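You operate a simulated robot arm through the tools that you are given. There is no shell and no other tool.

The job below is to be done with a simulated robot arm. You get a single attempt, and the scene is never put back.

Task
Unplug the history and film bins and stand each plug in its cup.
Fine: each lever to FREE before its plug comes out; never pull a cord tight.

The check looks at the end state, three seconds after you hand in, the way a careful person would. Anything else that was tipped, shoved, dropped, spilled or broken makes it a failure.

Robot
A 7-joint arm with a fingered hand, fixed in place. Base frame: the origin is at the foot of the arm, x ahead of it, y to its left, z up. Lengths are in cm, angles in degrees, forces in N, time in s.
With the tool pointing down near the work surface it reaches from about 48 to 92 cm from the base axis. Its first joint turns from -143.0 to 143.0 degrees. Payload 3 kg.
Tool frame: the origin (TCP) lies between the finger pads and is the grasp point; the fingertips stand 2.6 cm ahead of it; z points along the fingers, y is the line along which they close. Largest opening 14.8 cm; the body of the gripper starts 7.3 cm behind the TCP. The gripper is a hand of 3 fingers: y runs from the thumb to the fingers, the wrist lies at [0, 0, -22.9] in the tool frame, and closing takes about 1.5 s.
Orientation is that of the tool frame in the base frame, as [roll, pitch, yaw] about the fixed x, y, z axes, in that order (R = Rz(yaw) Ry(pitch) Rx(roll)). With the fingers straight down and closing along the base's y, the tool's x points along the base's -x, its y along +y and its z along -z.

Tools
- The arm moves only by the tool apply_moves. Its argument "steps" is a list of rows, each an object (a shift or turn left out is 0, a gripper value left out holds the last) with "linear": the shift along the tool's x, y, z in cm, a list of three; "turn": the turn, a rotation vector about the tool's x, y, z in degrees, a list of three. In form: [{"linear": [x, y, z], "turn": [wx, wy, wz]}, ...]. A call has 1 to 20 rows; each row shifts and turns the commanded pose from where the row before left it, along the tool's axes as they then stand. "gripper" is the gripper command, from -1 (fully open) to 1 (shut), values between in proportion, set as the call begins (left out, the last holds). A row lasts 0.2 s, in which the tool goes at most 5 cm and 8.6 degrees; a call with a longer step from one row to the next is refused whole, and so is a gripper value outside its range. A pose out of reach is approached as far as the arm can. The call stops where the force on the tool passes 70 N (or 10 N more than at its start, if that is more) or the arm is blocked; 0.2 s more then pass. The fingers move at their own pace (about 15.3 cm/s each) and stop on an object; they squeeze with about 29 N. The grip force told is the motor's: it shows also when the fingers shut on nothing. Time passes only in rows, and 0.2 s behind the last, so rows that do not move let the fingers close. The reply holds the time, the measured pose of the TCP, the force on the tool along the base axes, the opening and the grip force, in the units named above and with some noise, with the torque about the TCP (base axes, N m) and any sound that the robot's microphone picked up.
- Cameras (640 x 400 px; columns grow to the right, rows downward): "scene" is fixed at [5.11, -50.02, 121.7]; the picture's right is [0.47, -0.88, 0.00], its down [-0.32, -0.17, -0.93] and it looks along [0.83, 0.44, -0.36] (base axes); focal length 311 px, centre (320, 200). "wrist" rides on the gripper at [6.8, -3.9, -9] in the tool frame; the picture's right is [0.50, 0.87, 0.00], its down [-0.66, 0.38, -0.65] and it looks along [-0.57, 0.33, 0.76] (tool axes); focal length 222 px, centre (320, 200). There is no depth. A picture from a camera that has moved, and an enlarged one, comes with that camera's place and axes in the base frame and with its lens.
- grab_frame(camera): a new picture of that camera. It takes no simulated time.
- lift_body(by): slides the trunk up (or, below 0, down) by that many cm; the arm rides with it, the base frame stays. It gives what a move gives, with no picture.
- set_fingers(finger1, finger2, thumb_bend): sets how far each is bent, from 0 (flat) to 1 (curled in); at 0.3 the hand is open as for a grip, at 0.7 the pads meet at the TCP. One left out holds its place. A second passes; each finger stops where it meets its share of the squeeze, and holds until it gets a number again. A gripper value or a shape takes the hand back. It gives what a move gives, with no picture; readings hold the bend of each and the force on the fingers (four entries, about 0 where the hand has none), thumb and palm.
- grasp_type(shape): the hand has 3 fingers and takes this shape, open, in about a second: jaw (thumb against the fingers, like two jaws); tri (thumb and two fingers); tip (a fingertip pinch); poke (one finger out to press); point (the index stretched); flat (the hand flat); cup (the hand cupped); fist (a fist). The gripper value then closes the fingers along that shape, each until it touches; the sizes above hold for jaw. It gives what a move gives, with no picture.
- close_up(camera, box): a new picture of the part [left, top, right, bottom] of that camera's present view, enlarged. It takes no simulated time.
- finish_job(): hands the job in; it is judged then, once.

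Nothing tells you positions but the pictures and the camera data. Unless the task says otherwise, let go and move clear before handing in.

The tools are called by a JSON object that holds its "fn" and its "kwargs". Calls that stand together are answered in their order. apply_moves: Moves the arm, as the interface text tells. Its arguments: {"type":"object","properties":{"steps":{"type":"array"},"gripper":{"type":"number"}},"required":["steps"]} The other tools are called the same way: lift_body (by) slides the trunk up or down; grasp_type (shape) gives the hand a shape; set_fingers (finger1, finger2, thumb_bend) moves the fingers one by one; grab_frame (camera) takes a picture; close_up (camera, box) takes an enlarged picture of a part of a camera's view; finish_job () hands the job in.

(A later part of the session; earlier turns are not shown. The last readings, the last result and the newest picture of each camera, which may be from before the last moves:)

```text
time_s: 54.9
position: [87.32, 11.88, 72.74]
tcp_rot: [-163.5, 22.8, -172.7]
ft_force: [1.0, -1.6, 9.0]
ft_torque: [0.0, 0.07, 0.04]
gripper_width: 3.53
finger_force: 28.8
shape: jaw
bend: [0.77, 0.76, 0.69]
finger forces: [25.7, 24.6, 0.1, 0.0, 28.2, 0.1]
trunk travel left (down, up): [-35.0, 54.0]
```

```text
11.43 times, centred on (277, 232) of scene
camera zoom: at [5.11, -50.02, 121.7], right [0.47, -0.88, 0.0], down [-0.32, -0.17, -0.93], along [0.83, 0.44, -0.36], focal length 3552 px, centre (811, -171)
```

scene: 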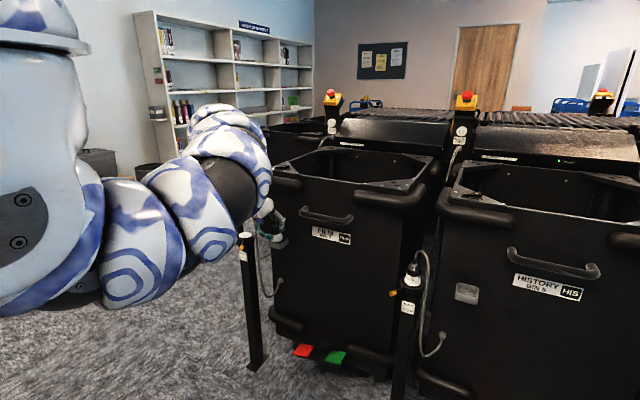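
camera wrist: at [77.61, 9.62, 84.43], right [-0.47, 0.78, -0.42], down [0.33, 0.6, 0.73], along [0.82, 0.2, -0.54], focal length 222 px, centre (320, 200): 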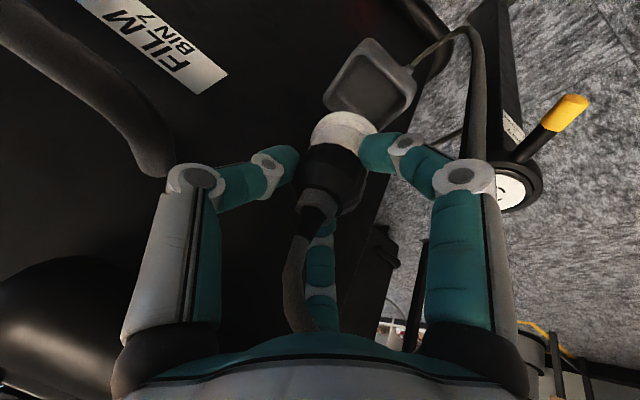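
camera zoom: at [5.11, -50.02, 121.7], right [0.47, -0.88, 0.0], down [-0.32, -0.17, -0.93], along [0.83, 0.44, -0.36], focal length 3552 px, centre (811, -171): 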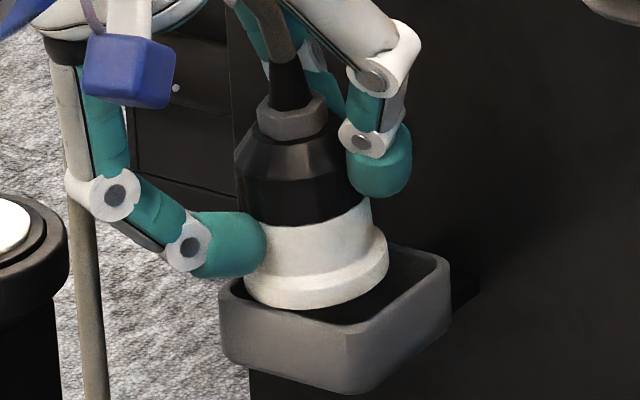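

The scene view shows the plug over the cup, sitting toward the front-left corner and leaning about 7 degrees. I'll zoom further to see whether the flange rests on the rim.

{"fn": "close_up", "kwargs": {"camera": "scene", "box": [266, 232, 286, 246]}}

```text
16.00 times, centred on (276, 239) of scene
camera zoom: at [5.11, -50.02, 121.7], right [0.47, -0.88, 0.0], down [-0.32, -0.17, -0.93], along [0.83, 0.44, -0.36], focal length 4972 px, centre (1024, -424)
```

zoom: 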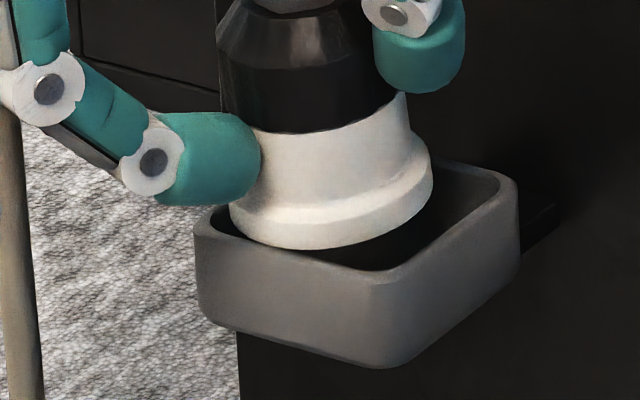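

The flange is resting on the cup's left (+y) rim and the plug leans about 7–8 degrees toward the hand's tilt. I'll raise it 1.5 cm, straighten the hand by 7.5 degrees so the plug stands upright, and shift to the opening's centre.

{"fn": "apply_moves", "kwargs": {"steps": [{"linear": [-0.29, -0.2, -0.67]}, {"linear": [-0.29, -0.2, -0.67]}, {"linear": [0, 0, 0], "turn": [-2.1, 3.1, 0]}, {"linear": [0, 0, 0], "turn": [-2.1, 3.1, 0]}, {"linear": [-0.68, -1.08, 0.44]}, {"linear": [0, 0, 0]}]}}

{"fn": "close_up", "kwargs": {"camera": "scene", "box": [262, 222, 290, 246]}}

{"fn": "close_up", "kwargs": {"camera": "wrist", "box": [270, 60, 420, 190]}}

```text
time_s: 56.2
position: [88.14, 10.81, 74.12]
tcp_rot: [-168.3, 16.7, -174.3]
ft_force: [0.9, 0.1, -1.3]
ft_torque: [0.02, 0.03, -0.01]
gripper_width: 3.52
finger_force: 28.5
shape: jaw
bend: [0.77, 0.76, 0.69]
finger forces: [24.6, 23.8, 0.0, 0.0, 24.9, 0.0]
trunk travel left (down, up): [-35.0, 54.0]
```

```text
16.00 times, centred on (276, 234) of scene
camera zoom: at [5.11, -50.02, 121.7], right [0.47, -0.88, 0.0], down [-0.32, -0.17, -0.93], along [0.83, 0.44, -0.36], focal length 4972 px, centre (1024, -344)
```

zoom: 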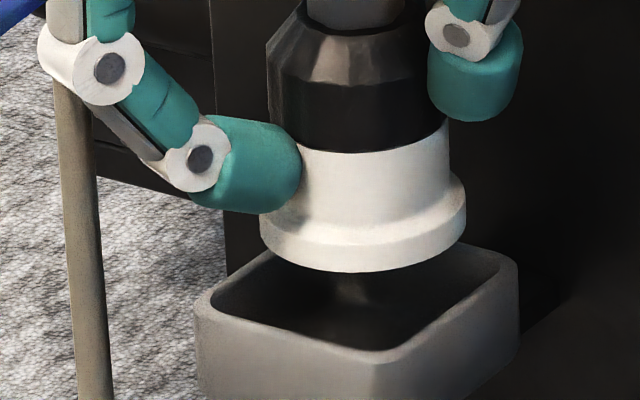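

```text
3.08 times, centred on (345, 125) of wrist
camera zoom: at [79.19, 8.0, 81.43], right [-0.51, 0.8, -0.31], down [0.41, 0.55, 0.73], along [0.75, 0.24, -0.61], focal length 684 px, centre (243, 431)
```

zoom: 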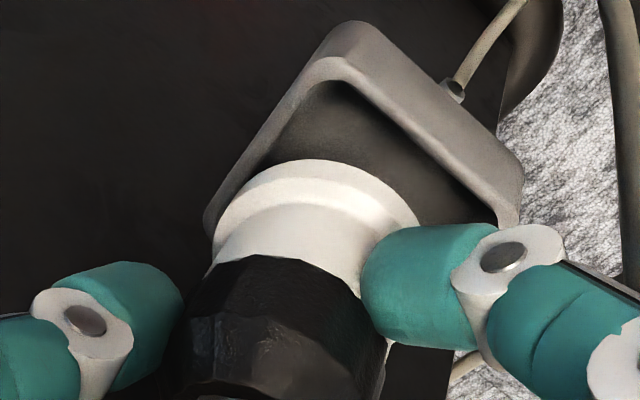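

The plug now hangs upright just above the cup, nearly centred. I'll shift +y by 0.3 cm while lowering 0.9 cm and check both views.

{"fn": "apply_moves", "kwargs": {"steps": [{"linear": [0.1, 0.38, 0.37]}, {"linear": [0.13, 0.09, 0.42]}, {"linear": [0, 0, 0]}]}}

{"fn": "close_up", "kwargs": {"camera": "scene", "box": [262, 226, 290, 250]}}

{"fn": "close_up", "kwargs": {"camera": "wrist", "box": [285, 70, 385, 140]}}

```text
time_s: 57.0
position: [88.2, 11.17, 73.2]
tcp_rot: [-168.3, 16.6, -174.2]
ft_force: [0.3, 0.1, -1.2]
ft_torque: [0.02, 0.02, 0.01]
gripper_width: 3.51
finger_force: 28.9
shape: jaw
bend: [0.77, 0.76, 0.69]
finger forces: [24.6, 23.9, 0.0, 0.0, 24.8, 0.0]
trunk travel left (down, up): [-35.0, 54.0]
```

```text
16.00 times, centred on (276, 238) of scene
camera zoom: at [5.11, -50.02, 121.7], right [0.47, -0.88, 0.0], down [-0.32, -0.17, -0.93], along [0.83, 0.44, -0.36], focal length 4972 px, centre (1024, -408)
```

zoom: 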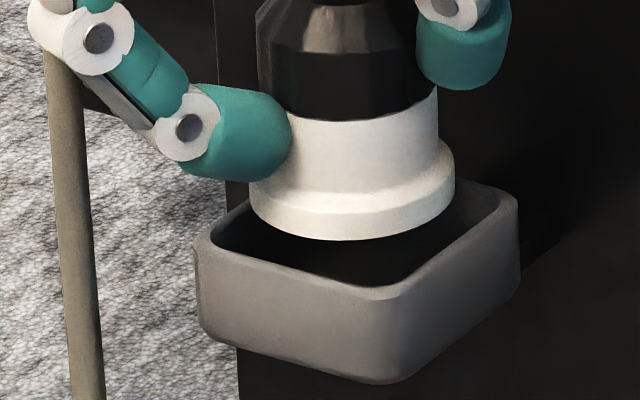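

```text
5.71 times, centred on (335, 105) of wrist
camera zoom: at [79.18, 8.35, 80.54], right [-0.51, 0.8, -0.31], down [0.41, 0.55, 0.73], along [0.75, 0.24, -0.61], focal length 1269 px, centre (234, 743)
```

zoom: 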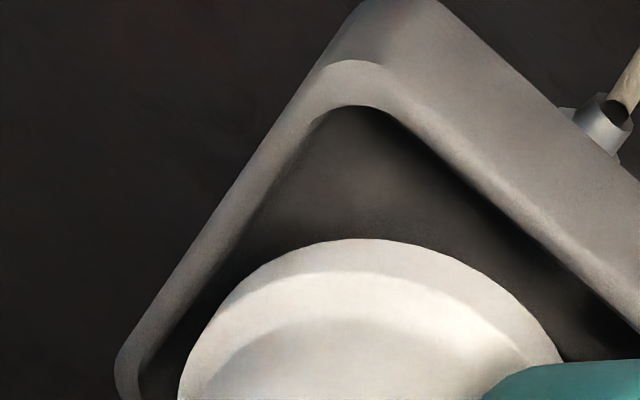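

Both views agree within 0.2 cm. I'll nudge (-0.15, -0.1) while lowering another 0.5 cm and look again.

{"fn": "apply_moves", "kwargs": {"steps": [{"linear": [0.3, 0.0, 0.44]}, {"linear": [0, 0, 0]}]}}

{"fn": "close_up", "kwargs": {"camera": "scene", "box": [262, 226, 290, 250]}}

{"fn": "close_up", "kwargs": {"camera": "wrist", "box": [285, 70, 385, 140]}}

```text
time_s: 57.6
position: [88.07, 11.09, 72.7]
tcp_rot: [-168.2, 16.7, -174.3]
ft_force: [0.4, 0.0, -0.7]
ft_torque: [0.03, 0.06, 0.01]
gripper_width: 3.51
finger_force: 28.6
shape: jaw
bend: [0.77, 0.76, 0.69]
finger forces: [24.7, 23.7, 0.0, 0.1, 24.7, 0.0]
trunk travel left (down, up): [-35.0, 54.0]
```

```text
16.00 times, centred on (276, 238) of scene
camera zoom: at [5.11, -50.02, 121.7], right [0.47, -0.88, 0.0], down [-0.32, -0.17, -0.93], along [0.83, 0.44, -0.36], focal length 4972 px, centre (1024, -408)
```

zoom: 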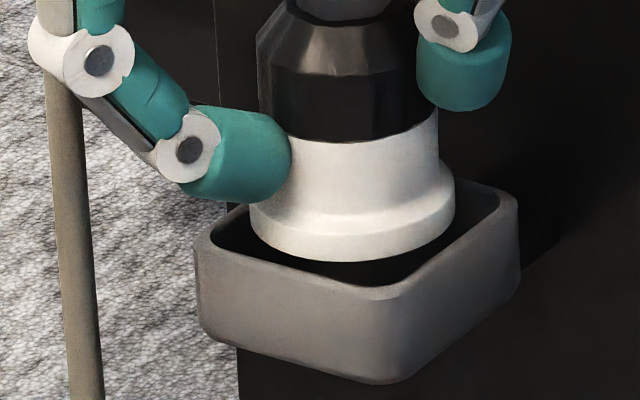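

```text
5.71 times, centred on (335, 105) of wrist
camera zoom: at [79.06, 8.28, 80.07], right [-0.51, 0.8, -0.31], down [0.41, 0.55, 0.73], along [0.75, 0.24, -0.61], focal length 1269 px, centre (234, 743)
```

zoom: 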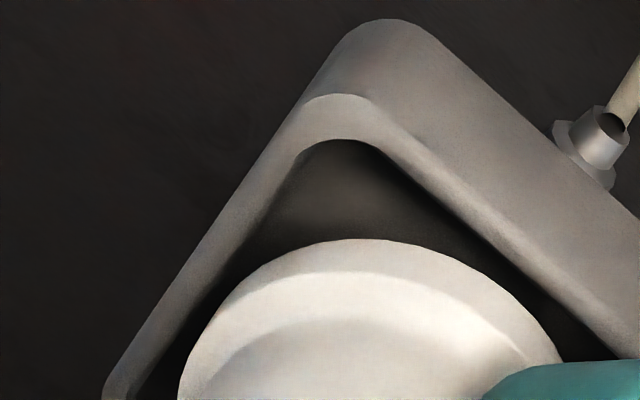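

The flange is centred at the rim with no contact. I'll lower it further into the cup in small steps.

{"fn": "apply_moves", "kwargs": {"steps": [{"linear": [0.12, 0.07, 0.37]}, {"linear": [0, 0, 0]}]}}

{"fn": "close_up", "kwargs": {"camera": "scene", "box": [262, 226, 290, 250]}}

```text
time_s: 58.2
position: [87.99, 11.04, 72.3]
tcp_rot: [-168.2, 16.6, -174.3]
ft_force: [-0.1, 0.3, -0.3]
ft_torque: [0.04, 0.0, 0.02]
gripper_width: 3.52
finger_force: 29.1
shape: jaw
bend: [0.77, 0.76, 0.69]
finger forces: [24.5, 23.8, 0.1, 0.1, 24.8, 0.0]
trunk travel left (down, up): [-35.0, 54.0]
```

```text
16.00 times, centred on (276, 238) of scene
camera zoom: at [5.11, -50.02, 121.7], right [0.47, -0.88, 0.0], down [-0.32, -0.17, -0.93], along [0.83, 0.44, -0.36], focal length 4972 px, centre (1024, -408)
```

zoom: 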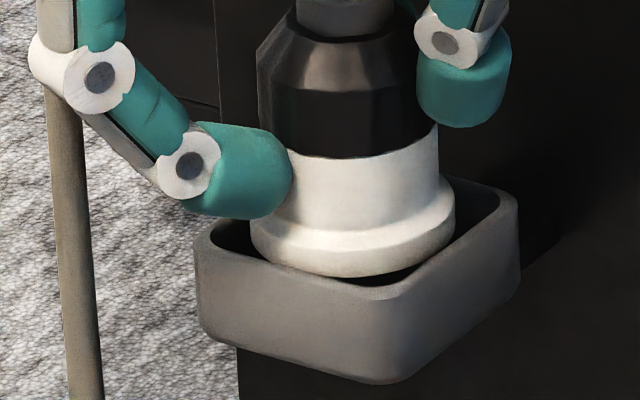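

It's entering the cup cleanly. I'll keep lowering in 0.4 cm steps until the floor is felt.

{"fn": "apply_moves", "kwargs": {"steps": [{"linear": [0.12, 0.08, 0.37]}, {"linear": [0, 0, 0]}]}}

{"fn": "close_up", "kwargs": {"camera": "scene", "box": [262, 226, 290, 250]}}

```text
time_s: 58.9
position: [87.99, 11.13, 71.89]
tcp_rot: [-168.1, 16.8, -174.3]
ft_force: [0.4, -0.9, -0.5]
ft_torque: [0.01, -0.02, -0.02]
gripper_width: 3.54
finger_force: 28.9
shape: jaw
bend: [0.77, 0.76, 0.69]
finger forces: [24.6, 23.8, 0.1, 0.0, 24.8, 0.0]
trunk travel left (down, up): [-35.0, 54.0]
```

```text
16.00 times, centred on (276, 238) of scene
camera zoom: at [5.11, -50.02, 121.7], right [0.47, -0.88, 0.0], down [-0.32, -0.17, -0.93], along [0.83, 0.44, -0.36], focal length 4972 px, centre (1024, -408)
```

zoom: 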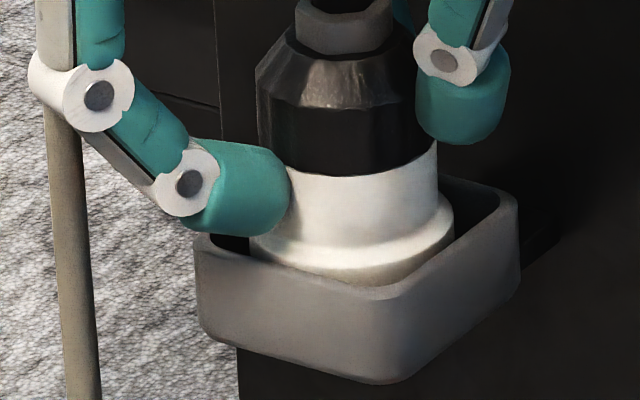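

The flange is now below the rim inside the cup. One finger is close above the rim, so I'll lower just 0.25 cm more and check.

{"fn": "apply_moves", "kwargs": {"steps": [{"linear": [0.07, 0.05, 0.23]}, {"linear": [0, 0, 0]}]}}

{"fn": "close_up", "kwargs": {"camera": "scene", "box": [262, 226, 290, 250]}}

{"fn": "grab_frame", "kwargs": {"camera": "wrist"}}

```text
time_s: 59.5
position: [88.01, 10.99, 71.66]
tcp_rot: [-168.2, 16.9, -174.3]
ft_force: [0.9, -0.7, -0.3]
ft_torque: [0.01, -0.05, -0.01]
gripper_width: 3.53
finger_force: 29.0
shape: jaw
bend: [0.77, 0.76, 0.69]
finger forces: [23.6, 24.2, 0.0, 0.0, 24.8, 0.0]
trunk travel left (down, up): [-35.0, 54.0]
```

```text
16.00 times, centred on (276, 238) of scene
camera zoom: at [5.11, -50.02, 121.7], right [0.47, -0.88, 0.0], down [-0.32, -0.17, -0.93], along [0.83, 0.44, -0.36], focal length 4972 px, centre (1024, -408)
```

zoom: 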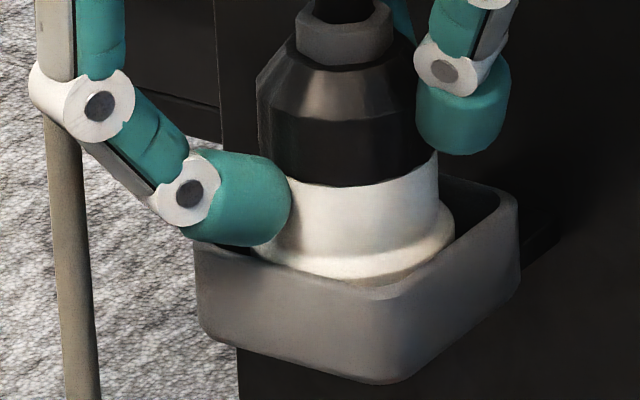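

```text
taken
camera wrist: at [78.95, 8.27, 79.02], right [-0.51, 0.8, -0.31], down [0.41, 0.55, 0.73], along [0.75, 0.24, -0.61], focal length 222 px, centre (320, 200)
```

wrist: 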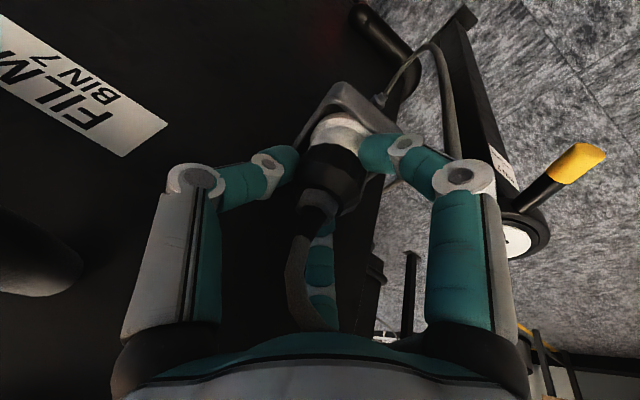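

The plug sits inside the cup, with the near finger right at rim height. I'll release the thumb and far finger first, so that finger doesn't sweep down onto the rim.

{"fn": "set_fingers", "kwargs": {"finger2": 0.62, "thumb_bend": 0.58}}

{"fn": "close_up", "kwargs": {"camera": "scene", "box": [262, 226, 290, 250]}}

{"fn": "grab_frame", "kwargs": {"camera": "wrist"}}

```text
time_s: 60.5
position: [87.96, 11.12, 71.59]
tcp_rot: [-168.2, 16.7, -174.3]
ft_force: [0.7, 1.2, -1.2]
ft_torque: [0.06, -0.01, -0.01]
gripper_width: 2.76
finger_force: 2.9
shape: fingers
bend: [0.87, 0.59, 0.56]
finger forces: [0.1, 3.0, 0.1, 0.1, 1.9, 0.0]
trunk travel left (down, up): [-35.0, 54.0]
```

```text
16.00 times, centred on (276, 238) of scene
camera zoom: at [5.11, -50.02, 121.7], right [0.47, -0.88, 0.0], down [-0.32, -0.17, -0.93], along [0.83, 0.44, -0.36], focal length 4972 px, centre (1024, -408)
```

zoom: 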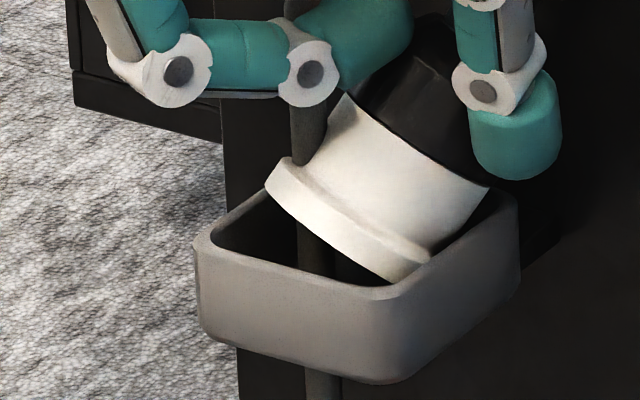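

```text
taken
camera wrist: at [78.95, 8.27, 79.02], right [-0.51, 0.8, -0.31], down [0.41, 0.55, 0.73], along [0.75, 0.24, -0.61], focal length 222 px, centre (320, 200)
```

wrist: 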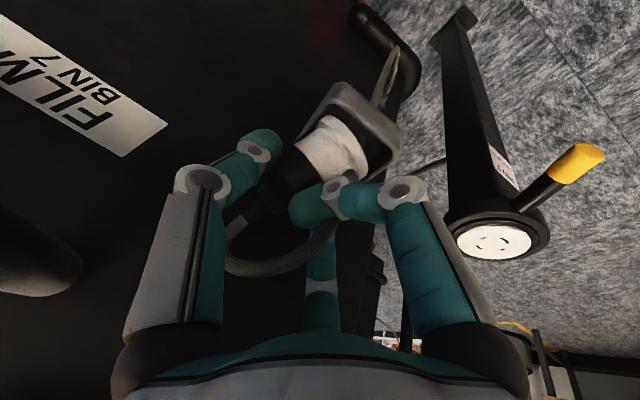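

Releasing only two fingers let the near finger curl in and tip the plug over in the cup. I'll reverse that by returning all three fingers to their gripping positions, to push it upright again.

{"fn": "set_fingers", "kwargs": {"finger1": 0.75, "finger2": 0.74, "thumb_bend": 0.69}}

{"fn": "close_up", "kwargs": {"camera": "scene", "box": [262, 222, 290, 250]}}

{"fn": "grab_frame", "kwargs": {"camera": "wrist"}}

```text
time_s: 61.5
position: [87.89, 11.09, 71.71]
tcp_rot: [-168.3, 16.8, -174.2]
ft_force: [2.4, -1.2, 8.7]
ft_torque: [-0.16, -0.18, -0.04]
gripper_width: 2.23
finger_force: 17.0
shape: fingers
bend: [0.83, 0.6, 0.6]
finger forces: [13.4, 9.8, 0.0, 0.0, 11.7, 0.0]
trunk travel left (down, up): [-35.0, 54.0]
```

```text
14.29 times, centred on (276, 236) of scene
camera zoom: at [5.11, -50.02, 121.7], right [0.47, -0.88, 0.0], down [-0.32, -0.17, -0.93], along [0.83, 0.44, -0.36], focal length 4440 px, centre (949, -314)
```

zoom: 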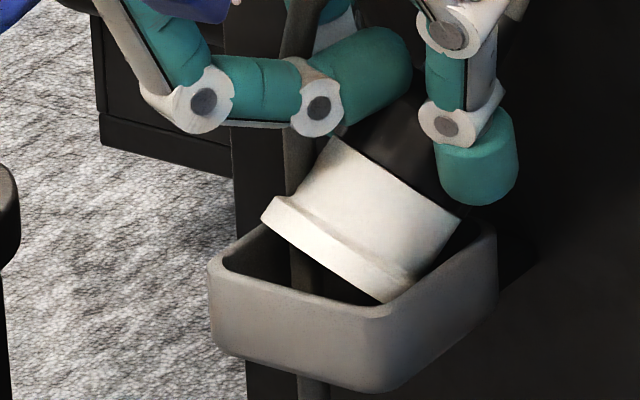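

```text
taken
camera wrist: at [78.93, 8.25, 79.09], right [-0.51, 0.8, -0.31], down [0.41, 0.55, 0.73], along [0.76, 0.24, -0.61], focal length 222 px, centre (320, 200)
```

wrist: 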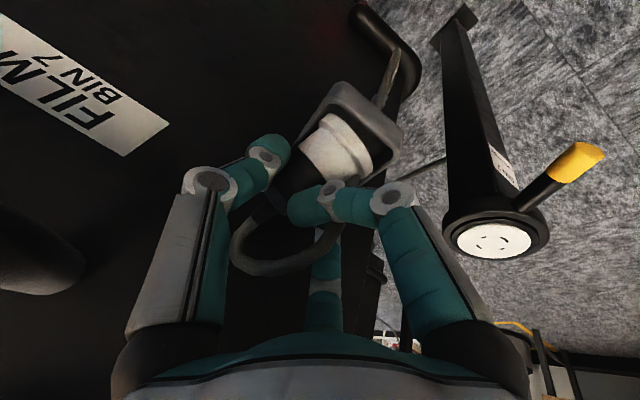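

The near finger is still pressing the plug over. I'll open that finger alone while the other two support the plug.

{"fn": "set_fingers", "kwargs": {"finger1": 0.6}}

{"fn": "close_up", "kwargs": {"camera": "scene", "box": [262, 222, 290, 250]}}

{"fn": "grab_frame", "kwargs": {"camera": "wrist"}}

```text
time_s: 62.5
position: [87.78, 11.06, 71.77]
tcp_rot: [-168.3, 16.9, -174.3]
ft_force: [0.1, -0.1, 11.8]
ft_torque: [-0.11, -0.18, 0.0]
gripper_width: 2.14
finger_force: 17.1
shape: fingers
bend: [0.87, 0.6, 0.61]
finger forces: [10.7, 11.8, 0.0, 0.0, 12.2, 0.0]
trunk travel left (down, up): [-35.0, 54.0]
```

```text
14.29 times, centred on (276, 236) of scene
camera zoom: at [5.11, -50.02, 121.7], right [0.47, -0.88, 0.0], down [-0.32, -0.17, -0.93], along [0.83, 0.44, -0.36], focal length 4440 px, centre (949, -314)
```

zoom: 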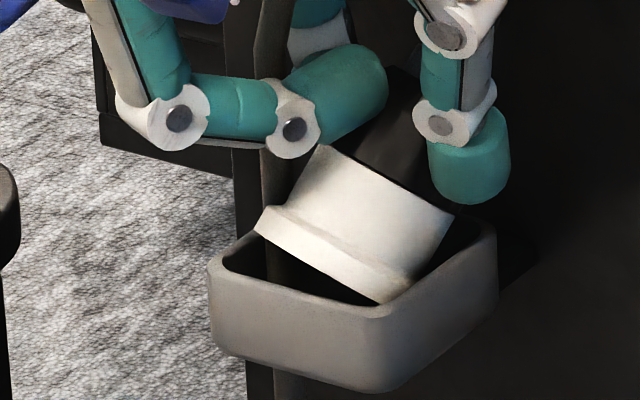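

```text
taken
camera wrist: at [78.9, 8.27, 79.1], right [-0.51, 0.8, -0.31], down [0.41, 0.55, 0.73], along [0.76, 0.24, -0.61], focal length 222 px, centre (320, 200)
```

wrist: 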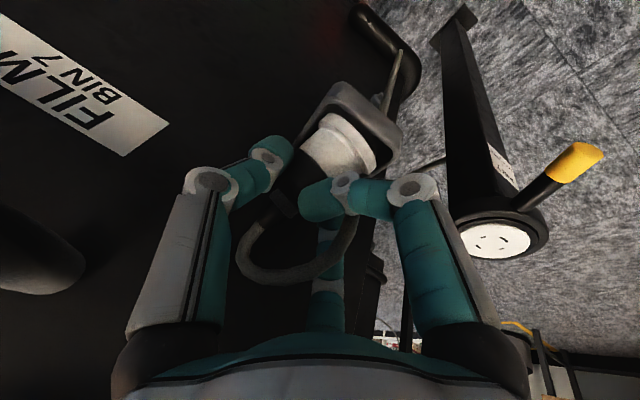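

The finger didn't yield because all three are squeezing each other through the plug. I'll relax the thumb and far finger slightly and open the near finger in the same command.

{"fn": "set_fingers", "kwargs": {"finger1": 0.6, "finger2": 0.57, "thumb_bend": 0.57}}

{"fn": "close_up", "kwargs": {"camera": "scene", "box": [262, 222, 290, 250]}}

{"fn": "grab_frame", "kwargs": {"camera": "wrist"}}

```text
time_s: 63.5
position: [87.75, 11.08, 71.71]
tcp_rot: [-168.2, 16.8, -174.3]
ft_force: [-5.7, 1.6, 11.1]
ft_torque: [-0.12, 0.03, -0.05]
gripper_width: 2.41
finger_force: 6.5
shape: fingers
bend: [0.82, 0.56, 0.56]
finger forces: [11.7, 0.0, 0.1, 0.0, 1.6, 0.1]
trunk travel left (down, up): [-35.0, 54.0]
```

```text
14.29 times, centred on (276, 236) of scene
camera zoom: at [5.11, -50.02, 121.7], right [0.47, -0.88, 0.0], down [-0.32, -0.17, -0.93], along [0.83, 0.44, -0.36], focal length 4440 px, centre (949, -314)
```

zoom: 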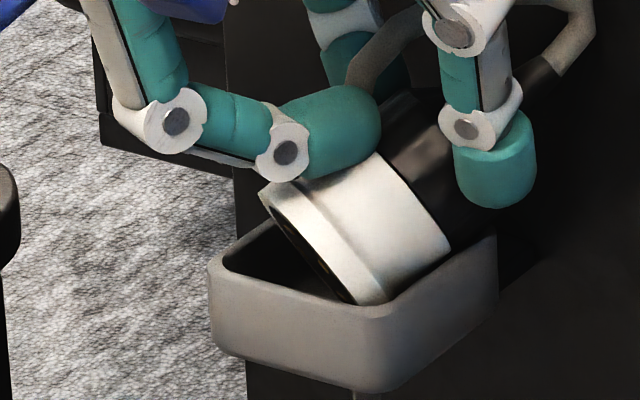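

```text
taken
camera wrist: at [78.86, 8.27, 79.11], right [-0.51, 0.8, -0.31], down [0.41, 0.55, 0.73], along [0.76, 0.24, -0.61], focal length 222 px, centre (320, 200)
```

wrist: 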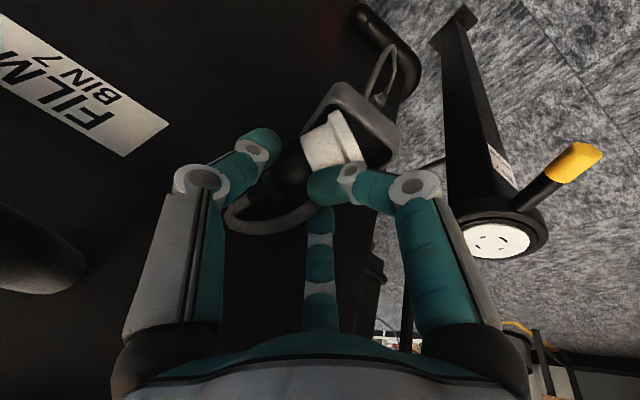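

The near finger stays locked because it's loaded against the plug. I'll unload it by moving the whole hand left in small steps, which also lets the thumb push the plug back upright.

{"fn": "apply_moves", "kwargs": {"steps": [{"linear": [0.15, 0.3, -0.1]}, {"linear": [0.15, 0.3, -0.1]}, {"linear": [0, 0, 0]}]}}

{"fn": "close_up", "kwargs": {"camera": "scene", "box": [262, 222, 290, 250]}}

```text
time_s: 64.2
position: [87.54, 11.59, 71.71]
tcp_rot: [-168.2, 16.8, -174.3]
ft_force: [-2.2, -1.4, 10.5]
ft_torque: [-0.16, -0.01, -0.06]
gripper_width: 2.6
finger_force: 5.4
shape: fingers
bend: [0.81, 0.56, 0.55]
finger forces: [9.3, 0.1, 0.0, 0.0, 2.0, 0.0]
trunk travel left (down, up): [-35.0, 54.0]
```

```text
14.29 times, centred on (276, 236) of scene
camera zoom: at [5.11, -50.02, 121.7], right [0.47, -0.88, 0.0], down [-0.32, -0.17, -0.93], along [0.83, 0.44, -0.36], focal length 4440 px, centre (949, -314)
```

zoom: 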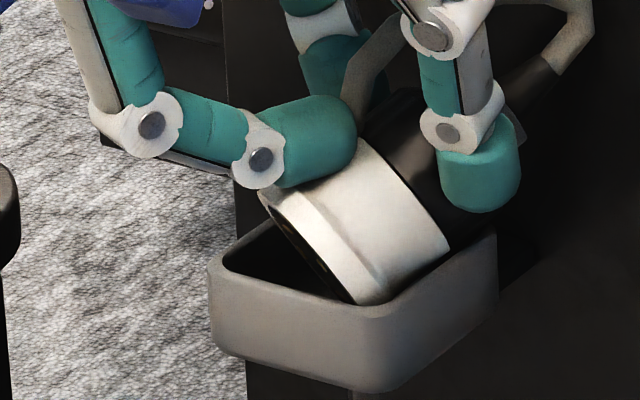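

The plug leans about 55 degrees toward the back-right, pinned by the near finger on its white body. Pushing along the plug's axis onto its left flange lip should rotate it upright, so I'll slide the hand down-left in small steps.

{"fn": "apply_moves", "kwargs": {"steps": [{"linear": [0.29, 0.26, 0.1]}, {"linear": [0.29, 0.26, 0.1]}, {"linear": [0, 0, 0]}]}}

{"fn": "close_up", "kwargs": {"camera": "scene", "box": [262, 222, 290, 250]}}

{"fn": "close_up", "kwargs": {"camera": "wrist", "box": [220, 80, 440, 240]}}

```text
time_s: 65.0
position: [87.0, 12.08, 71.31]
tcp_rot: [-168.4, 16.7, -174.3]
ft_force: [-1.6, -1.6, 12.6]
ft_torque: [-0.26, -0.06, -0.02]
gripper_width: 2.67
finger_force: 6.9
shape: fingers
bend: [0.81, 0.56, 0.54]
finger forces: [10.5, 0.0, 0.1, 0.1, 3.2, 0.0]
trunk travel left (down, up): [-35.0, 54.0]
```

```text
14.29 times, centred on (276, 236) of scene
camera zoom: at [5.11, -50.02, 121.7], right [0.47, -0.88, 0.0], down [-0.32, -0.17, -0.93], along [0.83, 0.44, -0.36], focal length 4440 px, centre (949, -314)
```

zoom: 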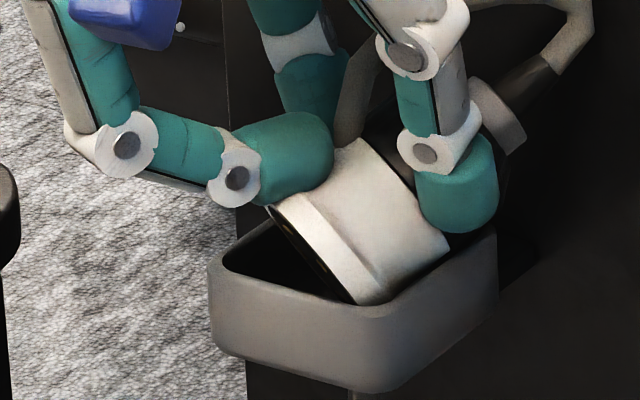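

```text
2.50 times, centred on (330, 160) of wrist
camera zoom: at [78.02, 9.18, 78.6], right [-0.51, 0.8, -0.31], down [0.41, 0.55, 0.73], along [0.76, 0.24, -0.61], focal length 555 px, centre (295, 300)
```

zoom: 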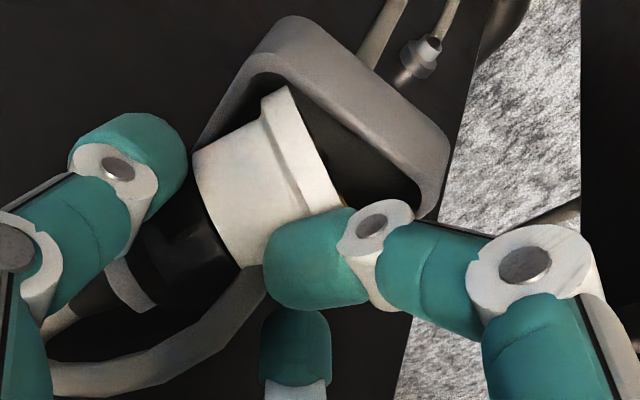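

The finger is now at the flange's lip, seen from both cameras. I'll keep pushing along the plug's axis in small steps.

{"fn": "apply_moves", "kwargs": {"steps": [{"linear": [0.31, 0.2, 0.15]}, {"linear": [0.31, 0.2, 0.15]}, {"linear": [0, 0, 0]}]}}

{"fn": "close_up", "kwargs": {"camera": "scene", "box": [262, 222, 290, 250]}}

{"fn": "close_up", "kwargs": {"camera": "wrist", "box": [220, 80, 440, 240]}}

```text
time_s: 65.8
position: [86.46, 12.36, 70.71]
tcp_rot: [-168.3, 16.8, -174.3]
ft_force: [-3.4, 0.4, 12.7]
ft_torque: [-0.15, -0.03, -0.06]
gripper_width: 2.76
finger_force: 7.7
shape: fingers
bend: [0.83, 0.56, 0.55]
finger forces: [11.9, 0.0, 0.0, 0.0, 2.1, 0.1]
trunk travel left (down, up): [-35.0, 54.0]
```

```text
14.29 times, centred on (276, 236) of scene
camera zoom: at [5.11, -50.02, 121.7], right [0.47, -0.88, 0.0], down [-0.32, -0.17, -0.93], along [0.83, 0.44, -0.36], focal length 4440 px, centre (949, -314)
```

zoom: 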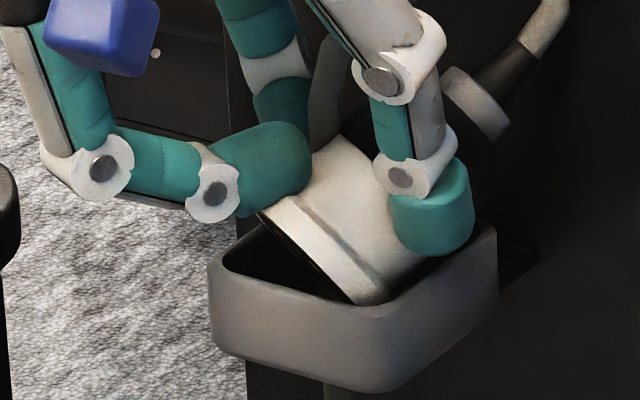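

```text
2.50 times, centred on (330, 160) of wrist
camera zoom: at [77.52, 9.55, 78.07], right [-0.51, 0.8, -0.31], down [0.41, 0.55, 0.73], along [0.76, 0.24, -0.61], focal length 555 px, centre (295, 300)
```

zoom: 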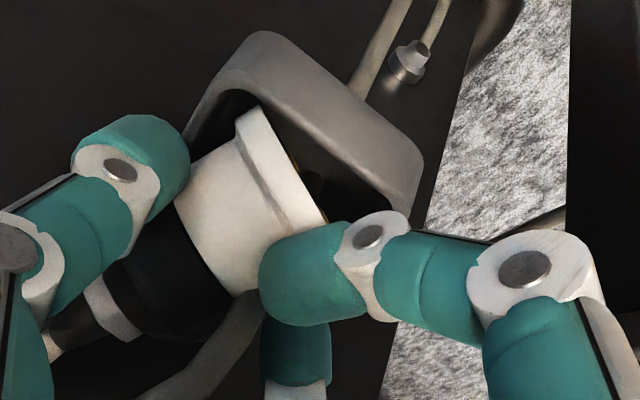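

It's working: the tilt dropped from about 52 to 43 degrees. I'll continue, pushing a bit more downward now.

{"fn": "apply_moves", "kwargs": {"steps": [{"linear": [0.225, 0.167, 0.21]}, {"linear": [0.225, 0.167, 0.21]}, {"linear": [0, 0, 0]}]}}

{"fn": "close_up", "kwargs": {"camera": "scene", "box": [262, 222, 290, 250]}}

```text
time_s: 66.7
position: [86.27, 12.58, 70.22]
tcp_rot: [-168.3, 16.9, -174.3]
ft_force: [-2.3, 0.7, 13.5]
ft_torque: [0.01, 0.19, 0.0]
gripper_width: 2.64
finger_force: 6.8
shape: fingers
bend: [0.72, 0.56, 0.56]
finger forces: [13.3, 0.0, 0.0, 0.0, 0.3, 0.0]
trunk travel left (down, up): [-35.0, 54.0]
```

```text
14.29 times, centred on (276, 236) of scene
camera zoom: at [5.11, -50.02, 121.7], right [0.47, -0.88, 0.0], down [-0.32, -0.17, -0.93], along [0.83, 0.44, -0.36], focal length 4440 px, centre (949, -314)
```

zoom: 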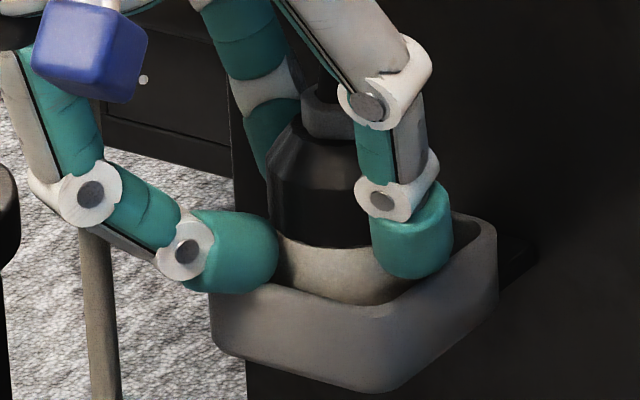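

The plug has popped upright and is seated in the cup. The near finger is now pressing on the rim, so I'll raise the hand slightly to unload it.

{"fn": "apply_moves", "kwargs": {"steps": [{"linear": [-0.12, -0.08, -0.37]}, {"linear": [-0.06, -0.04, -0.19]}, {"linear": [0, 0, 0]}]}}

{"fn": "close_up", "kwargs": {"camera": "scene", "box": [262, 222, 290, 250]}}

{"fn": "grab_frame", "kwargs": {"camera": "wrist"}}

```text
time_s: 67.5
position: [86.27, 12.47, 70.64]
tcp_rot: [-168.4, 16.9, -174.3]
ft_force: [2.0, -1.4, 3.0]
ft_torque: [-0.02, -0.05, -0.02]
gripper_width: 2.95
finger_force: 2.1
shape: fingers
bend: [0.65, 0.56, 0.56]
finger forces: [3.7, 0.0, 0.0, 0.1, 0.2, 0.0]
trunk travel left (down, up): [-35.0, 54.0]
```

```text
14.29 times, centred on (276, 236) of scene
camera zoom: at [5.11, -50.02, 121.7], right [0.47, -0.88, 0.0], down [-0.32, -0.17, -0.93], along [0.83, 0.44, -0.36], focal length 4440 px, centre (949, -314)
```

zoom: 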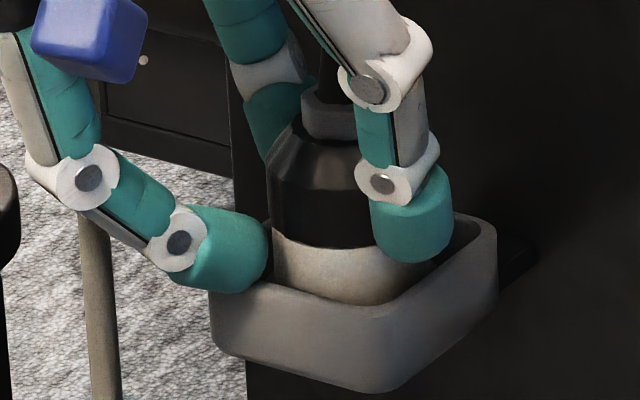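

```text
taken
camera wrist: at [77.29, 9.72, 77.96], right [-0.51, 0.8, -0.31], down [0.41, 0.55, 0.73], along [0.75, 0.24, -0.61], focal length 222 px, centre (320, 200)
```

wrist: 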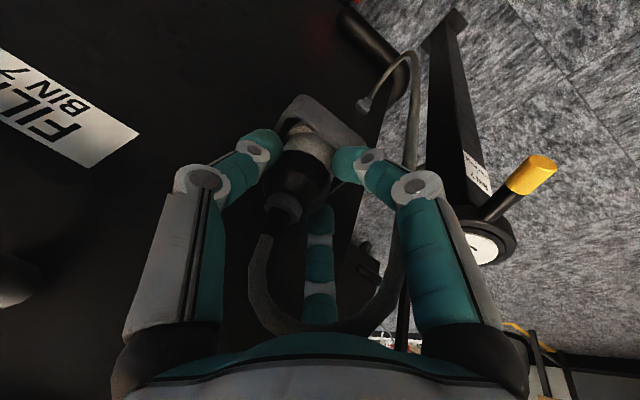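

The plug stays upright in the cup with almost no load on the fingers. I'll raise 1 cm, open the fingers wider, then withdraw upward.

{"fn": "apply_moves", "kwargs": {"steps": [{"linear": [-0.15, -0.1, -0.47]}, {"linear": [-0.15, -0.1, -0.47]}, {"linear": [0, 0, 0]}]}}

{"fn": "close_up", "kwargs": {"camera": "scene", "box": [262, 222, 290, 250]}}

```text
time_s: 68.2
position: [86.21, 12.49, 71.52]
tcp_rot: [-168.3, 16.7, -174.3]
ft_force: [-1.4, 0.4, -0.2]
ft_torque: [0.02, 0.0, 0.0]
gripper_width: 3.64
finger_force: 0.1
shape: fingers
bend: [0.6, 0.56, 0.56]
finger forces: [0.0, 0.1, 0.0, 0.1, 0.0, 0.0]
trunk travel left (down, up): [-35.0, 54.0]
```

```text
14.29 times, centred on (276, 236) of scene
camera zoom: at [5.11, -50.02, 121.7], right [0.47, -0.88, 0.0], down [-0.32, -0.17, -0.93], along [0.83, 0.44, -0.36], focal length 4440 px, centre (949, -314)
```

zoom: 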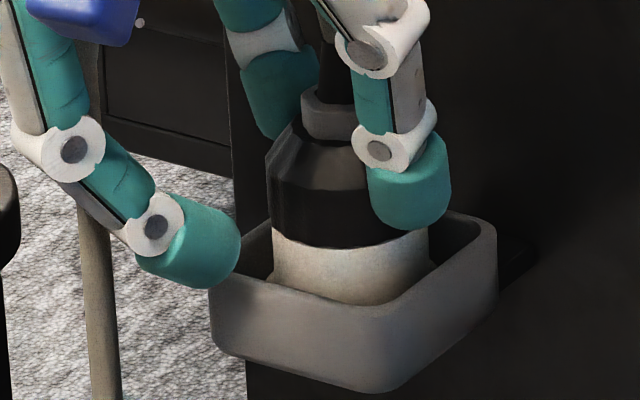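

All contact forces are zero and the plug stands upright. I'll open the fingers more and rise vertically.

{"fn": "set_fingers", "kwargs": {"finger1": 0.5, "finger2": 0.5, "thumb_bend": 0.48}}

{"fn": "apply_moves", "kwargs": {"steps": [{"linear": [-0.3, -0.2, -0.95]}, {"linear": [-0.3, -0.2, -0.95]}, {"linear": [-0.3, -0.2, -0.95]}, {"linear": [0, 0, 0]}]}}

{"fn": "close_up", "kwargs": {"camera": "scene", "box": [258, 212, 294, 250]}}

{"fn": "grab_frame", "kwargs": {"camera": "wrist"}}

```text
time_s: 69.2
position: [86.14, 12.43, 71.55]
tcp_rot: [-168.3, 16.8, -174.3]
ft_force: [0.3, -0.1, 0.4]
ft_torque: [0.02, -0.02, 0.01]
gripper_width: 6.48
finger_force: 0.1
shape: fingers
bend: [0.5, 0.5, 0.48]
finger forces: [0.0, 0.1, 0.0, 0.0, 0.0, 0.0]
trunk travel left (down, up): [-35.0, 54.0]
```

```text
time_s: 70.2
position: [86.28, 12.49, 74.76]
tcp_rot: [-168.2, 16.8, -174.3]
ft_force: [-0.4, -0.7, -0.6]
ft_torque: [-0.03, -0.04, 0.0]
gripper_width: 6.48
finger_force: 0.1
shape: fingers
bend: [0.5, 0.5, 0.48]
finger forces: [0.1, 0.0, 0.1, 0.0, 0.0, 0.0]
trunk travel left (down, up): [-35.0, 54.0]
```

```text
10.53 times, centred on (276, 231) of scene
camera zoom: at [5.11, -50.02, 121.7], right [0.47, -0.88, 0.0], down [-0.32, -0.17, -0.93], along [0.83, 0.44, -0.36], focal length 3271 px, centre (783, -126)
```

zoom: 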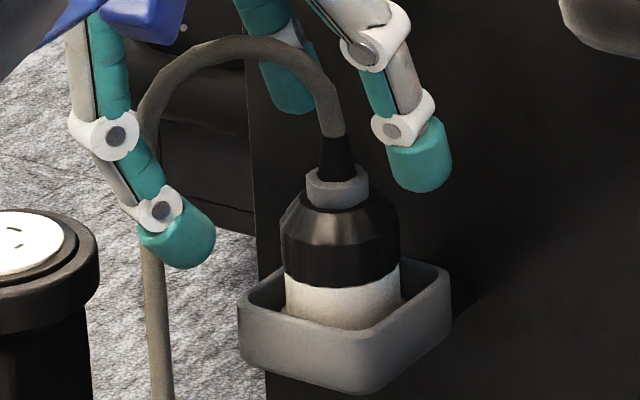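

```text
taken
camera wrist: at [77.29, 9.63, 82.06], right [-0.51, 0.8, -0.31], down [0.41, 0.55, 0.73], along [0.75, 0.24, -0.61], focal length 222 px, centre (320, 200)
```

wrist: 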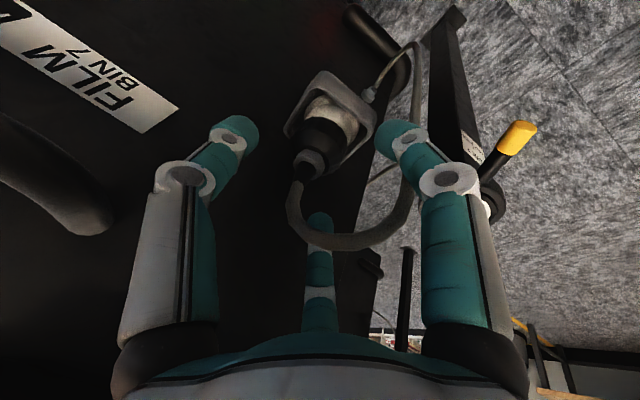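

The film plug now stands upright in its cup with its cord arched loosely to the left. I'll withdraw straight up, clear of the cord.

{"fn": "apply_moves", "kwargs": {"steps": [{"linear": [-0.58, -0.39, -1.87]}, {"linear": [-0.58, -0.39, -1.87]}, {"linear": [-0.58, -0.39, -1.87]}, {"linear": [-0.58, -0.39, -1.87]}, {"linear": [0, 0, 0]}]}}

{"fn": "grab_frame", "kwargs": {"camera": "scene"}}

{"fn": "grab_frame", "kwargs": {"camera": "wrist"}}

```text
time_s: 71.5
position: [86.17, 12.51, 82.86]
tcp_rot: [-168.3, 16.7, -174.3]
ft_force: [-0.7, 0.1, -0.1]
ft_torque: [0.0, -0.01, -0.01]
gripper_width: 6.49
finger_force: 0.0
shape: fingers
bend: [0.5, 0.5, 0.48]
finger forces: [0.0, 0.0, 0.0, 0.1, 0.1, 0.0]
trunk travel left (down, up): [-35.0, 54.0]
```

```text
taken
```

scene: 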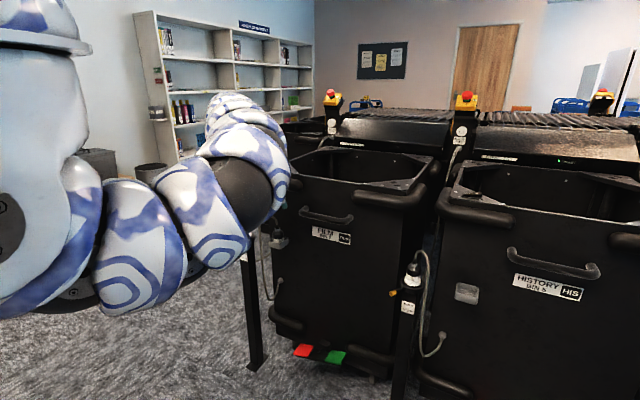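

```text
taken
camera wrist: at [77.24, 9.64, 90.16], right [-0.51, 0.8, -0.31], down [0.41, 0.55, 0.73], along [0.75, 0.24, -0.61], focal length 222 px, centre (320, 200)
```

wrist: 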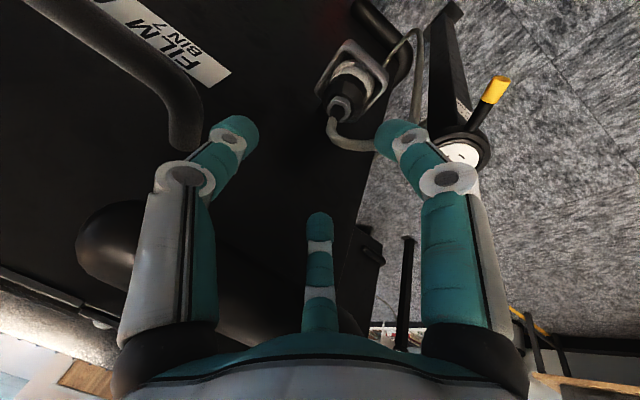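

The hand is clear above. I'll back away from the film bin, close the fingers and start swinging toward the history post.

{"fn": "apply_moves", "kwargs": {"steps": [{"linear": [2.88, -0.06, -1.95]}, {"linear": [2.88, -0.06, -1.95]}, {"linear": [2.88, -0.06, -1.95]}, {"linear": [0.38, -3.92, 0.7]}, {"linear": [0.38, -3.92, 0.7]}, {"linear": [0.38, -3.92, 0.7]}, {"linear": [0, 0, 0]}]}}

{"fn": "grab_frame", "kwargs": {"camera": "scene"}}

```text
time_s: 73.0
position: [86.66, 6.61, 86.7]
tcp_rot: [-168.2, 16.7, -174.2]
ft_force: [-13.6, 9.8, -1.0]
ft_torque: [-0.12, -0.05, 0.91]
gripper_width: 6.52
finger_force: 7.3
shape: fingers
bend: [0.5, 0.54, 0.48]
finger forces: [0.1, 13.8, 0.0, 0.0, 0.1, 0.0]
out of reach, approached as far as the arm can: row 1, 2, 3, 4, 5, 6
trunk travel left (down, up): [-35.0, 54.0]
```

```text
taken
```

scene: 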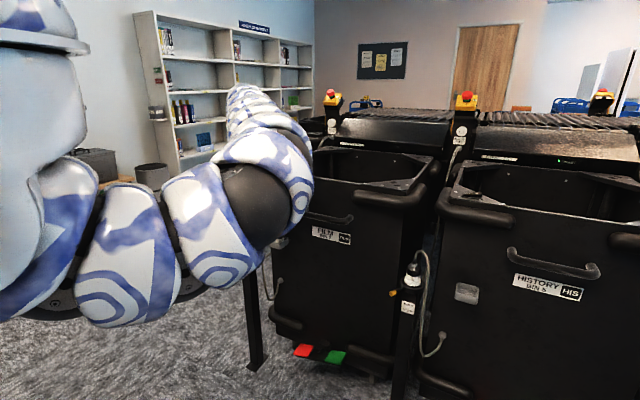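

The arm refused to move back and slid sideways, so a finger touched the bin's bumper with about 17 N. I'll reverse that sideways motion right away.

{"fn": "apply_moves", "kwargs": {"steps": [{"linear": [0.1, 1.2, -0.1]}, {"linear": [0.26, 2.2, 0.5]}, {"linear": [0.26, 2.2, 0.8]}, {"linear": [0, 0, 0]}]}}

{"fn": "grab_frame", "kwargs": {"camera": "wrist"}}

```text
time_s: 74.0
position: [86.21, 11.57, 83.95]
tcp_rot: [-168.2, 16.7, -174.2]
ft_force: [-1.1, -0.8, -0.8]
ft_torque: [-0.02, 0.02, 0.05]
gripper_width: 6.51
finger_force: 1.0
shape: fingers
bend: [0.5, 0.51, 0.48]
finger forces: [0.0, 2.3, 0.1, 0.0, 0.0, 0.1]
trunk travel left (down, up): [-35.0, 54.0]
```

```text
taken
camera wrist: at [77.25, 8.8, 91.39], right [-0.51, 0.8, -0.31], down [0.41, 0.55, 0.73], along [0.75, 0.24, -0.61], focal length 222 px, centre (320, 200)
```

wrist: 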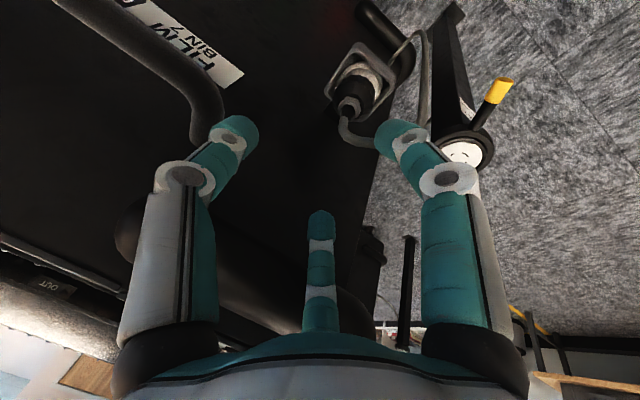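

The light touch is almost gone. Tilting the hand outward more should free the arm to retract, so I'll tilt 16 degrees and move up-left slightly away from the bumper.

{"fn": "apply_moves", "kwargs": {"steps": [{"linear": [0, 0.4, 0.3], "turn": [2.2, -3.3, 0]}, {"linear": [0, 0, 0], "turn": [4.5, -6.6, 0]}, {"linear": [0, 0, 0], "turn": [2.2, -3.3, 0]}, {"linear": [0, 0, 0]}]}}

{"fn": "grab_frame", "kwargs": {"camera": "wrist"}}

```text
time_s: 75.0
position: [87.5, 12.81, 83.86]
tcp_rot: [-157.6, 29.2, -170.2]
ft_force: [-25.2, -7.7, 3.9]
ft_torque: [0.34, -0.81, 0.6]
gripper_width: 6.52
finger_force: 11.5
shape: fingers
bend: [0.5, 0.61, 0.48]
finger forces: [0.1, 22.9, 0.1, 0.0, 0.1, 0.0]
out of reach, approached as far as the arm can: row 2, 3
trunk travel left (down, up): [-35.0, 54.0]
```

```text
taken
camera wrist: at [77.11, 10.99, 89.12], right [-0.41, 0.74, -0.53], down [0.24, 0.65, 0.72], along [0.88, 0.17, -0.44], focal length 222 px, centre (320, 200)
```

wrist: 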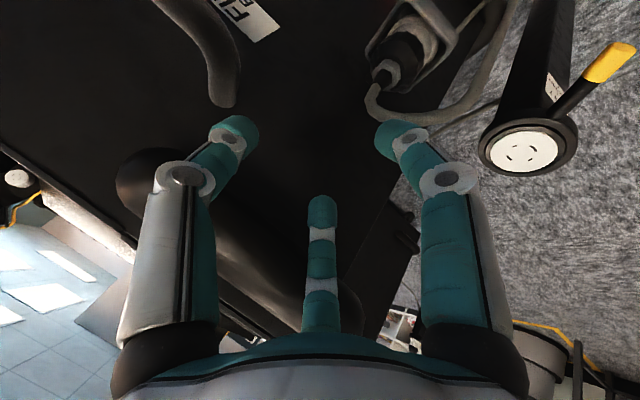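

Tilting pushed the finger harder against the bumper, so I'll undo it at once and move left and back.

{"fn": "apply_moves", "kwargs": {"steps": [{"linear": [0.2, 0.8, -0.4], "turn": [-2.5, 3.7, 0]}, {"linear": [0.1, 1.0, -0.3], "turn": [-2.5, 3.7, 0]}, {"linear": [0.1, 1.5, -0.3], "turn": [-2.2, 3.3, 0]}, {"linear": [0, 2, 0]}, {"linear": [0, 2, 0]}, {"linear": [0, 0, 0]}]}}

{"fn": "grab_frame", "kwargs": {"camera": "wrist"}}

```text
time_s: 76.5
position: [86.93, 20.31, 82.54]
tcp_rot: [-166.4, 19.2, -173.7]
ft_force: [0.0, 0.3, -0.1]
ft_torque: [-0.02, 0.0, 0.01]
gripper_width: 6.51
finger_force: 0.0
shape: fingers
bend: [0.5, 0.5, 0.48]
finger forces: [0.0, 0.1, 0.0, 0.0, 0.0, 0.0]
trunk travel left (down, up): [-35.0, 54.0]
```

```text
taken
camera wrist: at [77.58, 17.65, 89.5], right [-0.5, 0.79, -0.36], down [0.38, 0.57, 0.73], along [0.78, 0.23, -0.58], focal length 222 px, centre (320, 200)
```

wrist: 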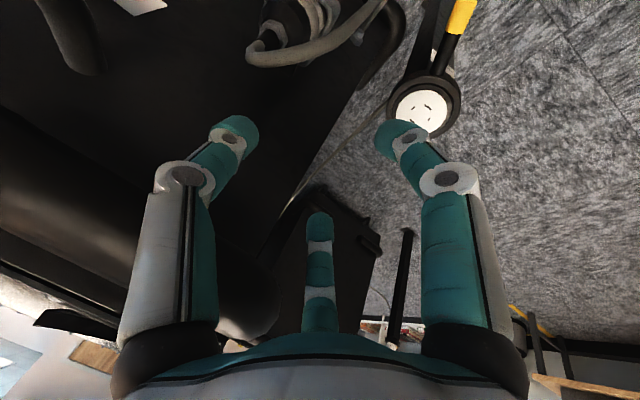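

I'm free of contact and the plug still stands in its cup. I'll move a bit further left, raise the trunk 10 cm for more freedom, and test moving back.

{"fn": "apply_moves", "kwargs": {"steps": [{"linear": [0, 2, 0]}, {"linear": [0, 2, 0]}, {"linear": [0, 0, 0]}]}}

{"fn": "lift_body", "kwargs": {"by": 10}}

{"fn": "apply_moves", "kwargs": {"steps": [{"linear": [2, 0, -0.7]}, {"linear": [2, 0, -0.7]}, {"linear": [0, 0, 0]}]}}

{"fn": "grab_frame", "kwargs": {"camera": "scene"}}

```text
time_s: 77.2
position: [86.74, 24.12, 81.6]
tcp_rot: [-166.4, 19.2, -173.7]
ft_force: [-0.3, 0.8, 0.4]
ft_torque: [0.01, -0.02, -0.02]
gripper_width: 6.5
finger_force: 0.1
shape: fingers
bend: [0.5, 0.5, 0.48]
finger forces: [0.0, 0.1, 0.0, 0.0, 0.1, 0.0]
trunk travel left (down, up): [-35.0, 54.0]
```

```text
time_s: 78.6
position: [86.72, 24.06, 91.57]
tcp_rot: [-166.5, 19.2, -173.8]
ft_force: [0.6, -0.4, 0.0]
ft_torque: [-0.02, 0.0, 0.01]
gripper_width: 6.5
finger_force: 0.0
shape: fingers
bend: [0.5, 0.5, 0.48]
finger forces: [0.0, 0.0, 0.0, 0.0, 0.0, 0.0]
trunk travel left (down, up): [-45.0, 44.0]
```

```text
time_s: 79.4
position: [82.39, 23.85, 91.43]
tcp_rot: [-166.3, 19.2, -173.7]
ft_force: [0.1, 0.0, 0.1]
ft_torque: [0.01, 0.02, -0.02]
gripper_width: 6.52
finger_force: 0.0
shape: fingers
bend: [0.5, 0.5, 0.48]
finger forces: [0.1, 0.0, 0.0, 0.0, 0.0, 0.0]
trunk travel left (down, up): [-45.0, 44.0]
```

```text
taken
```

scene: 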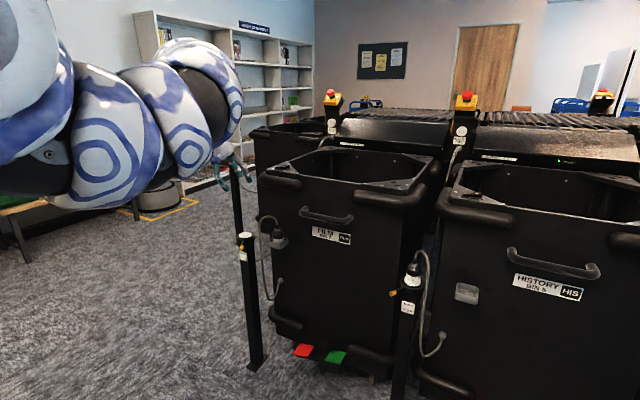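

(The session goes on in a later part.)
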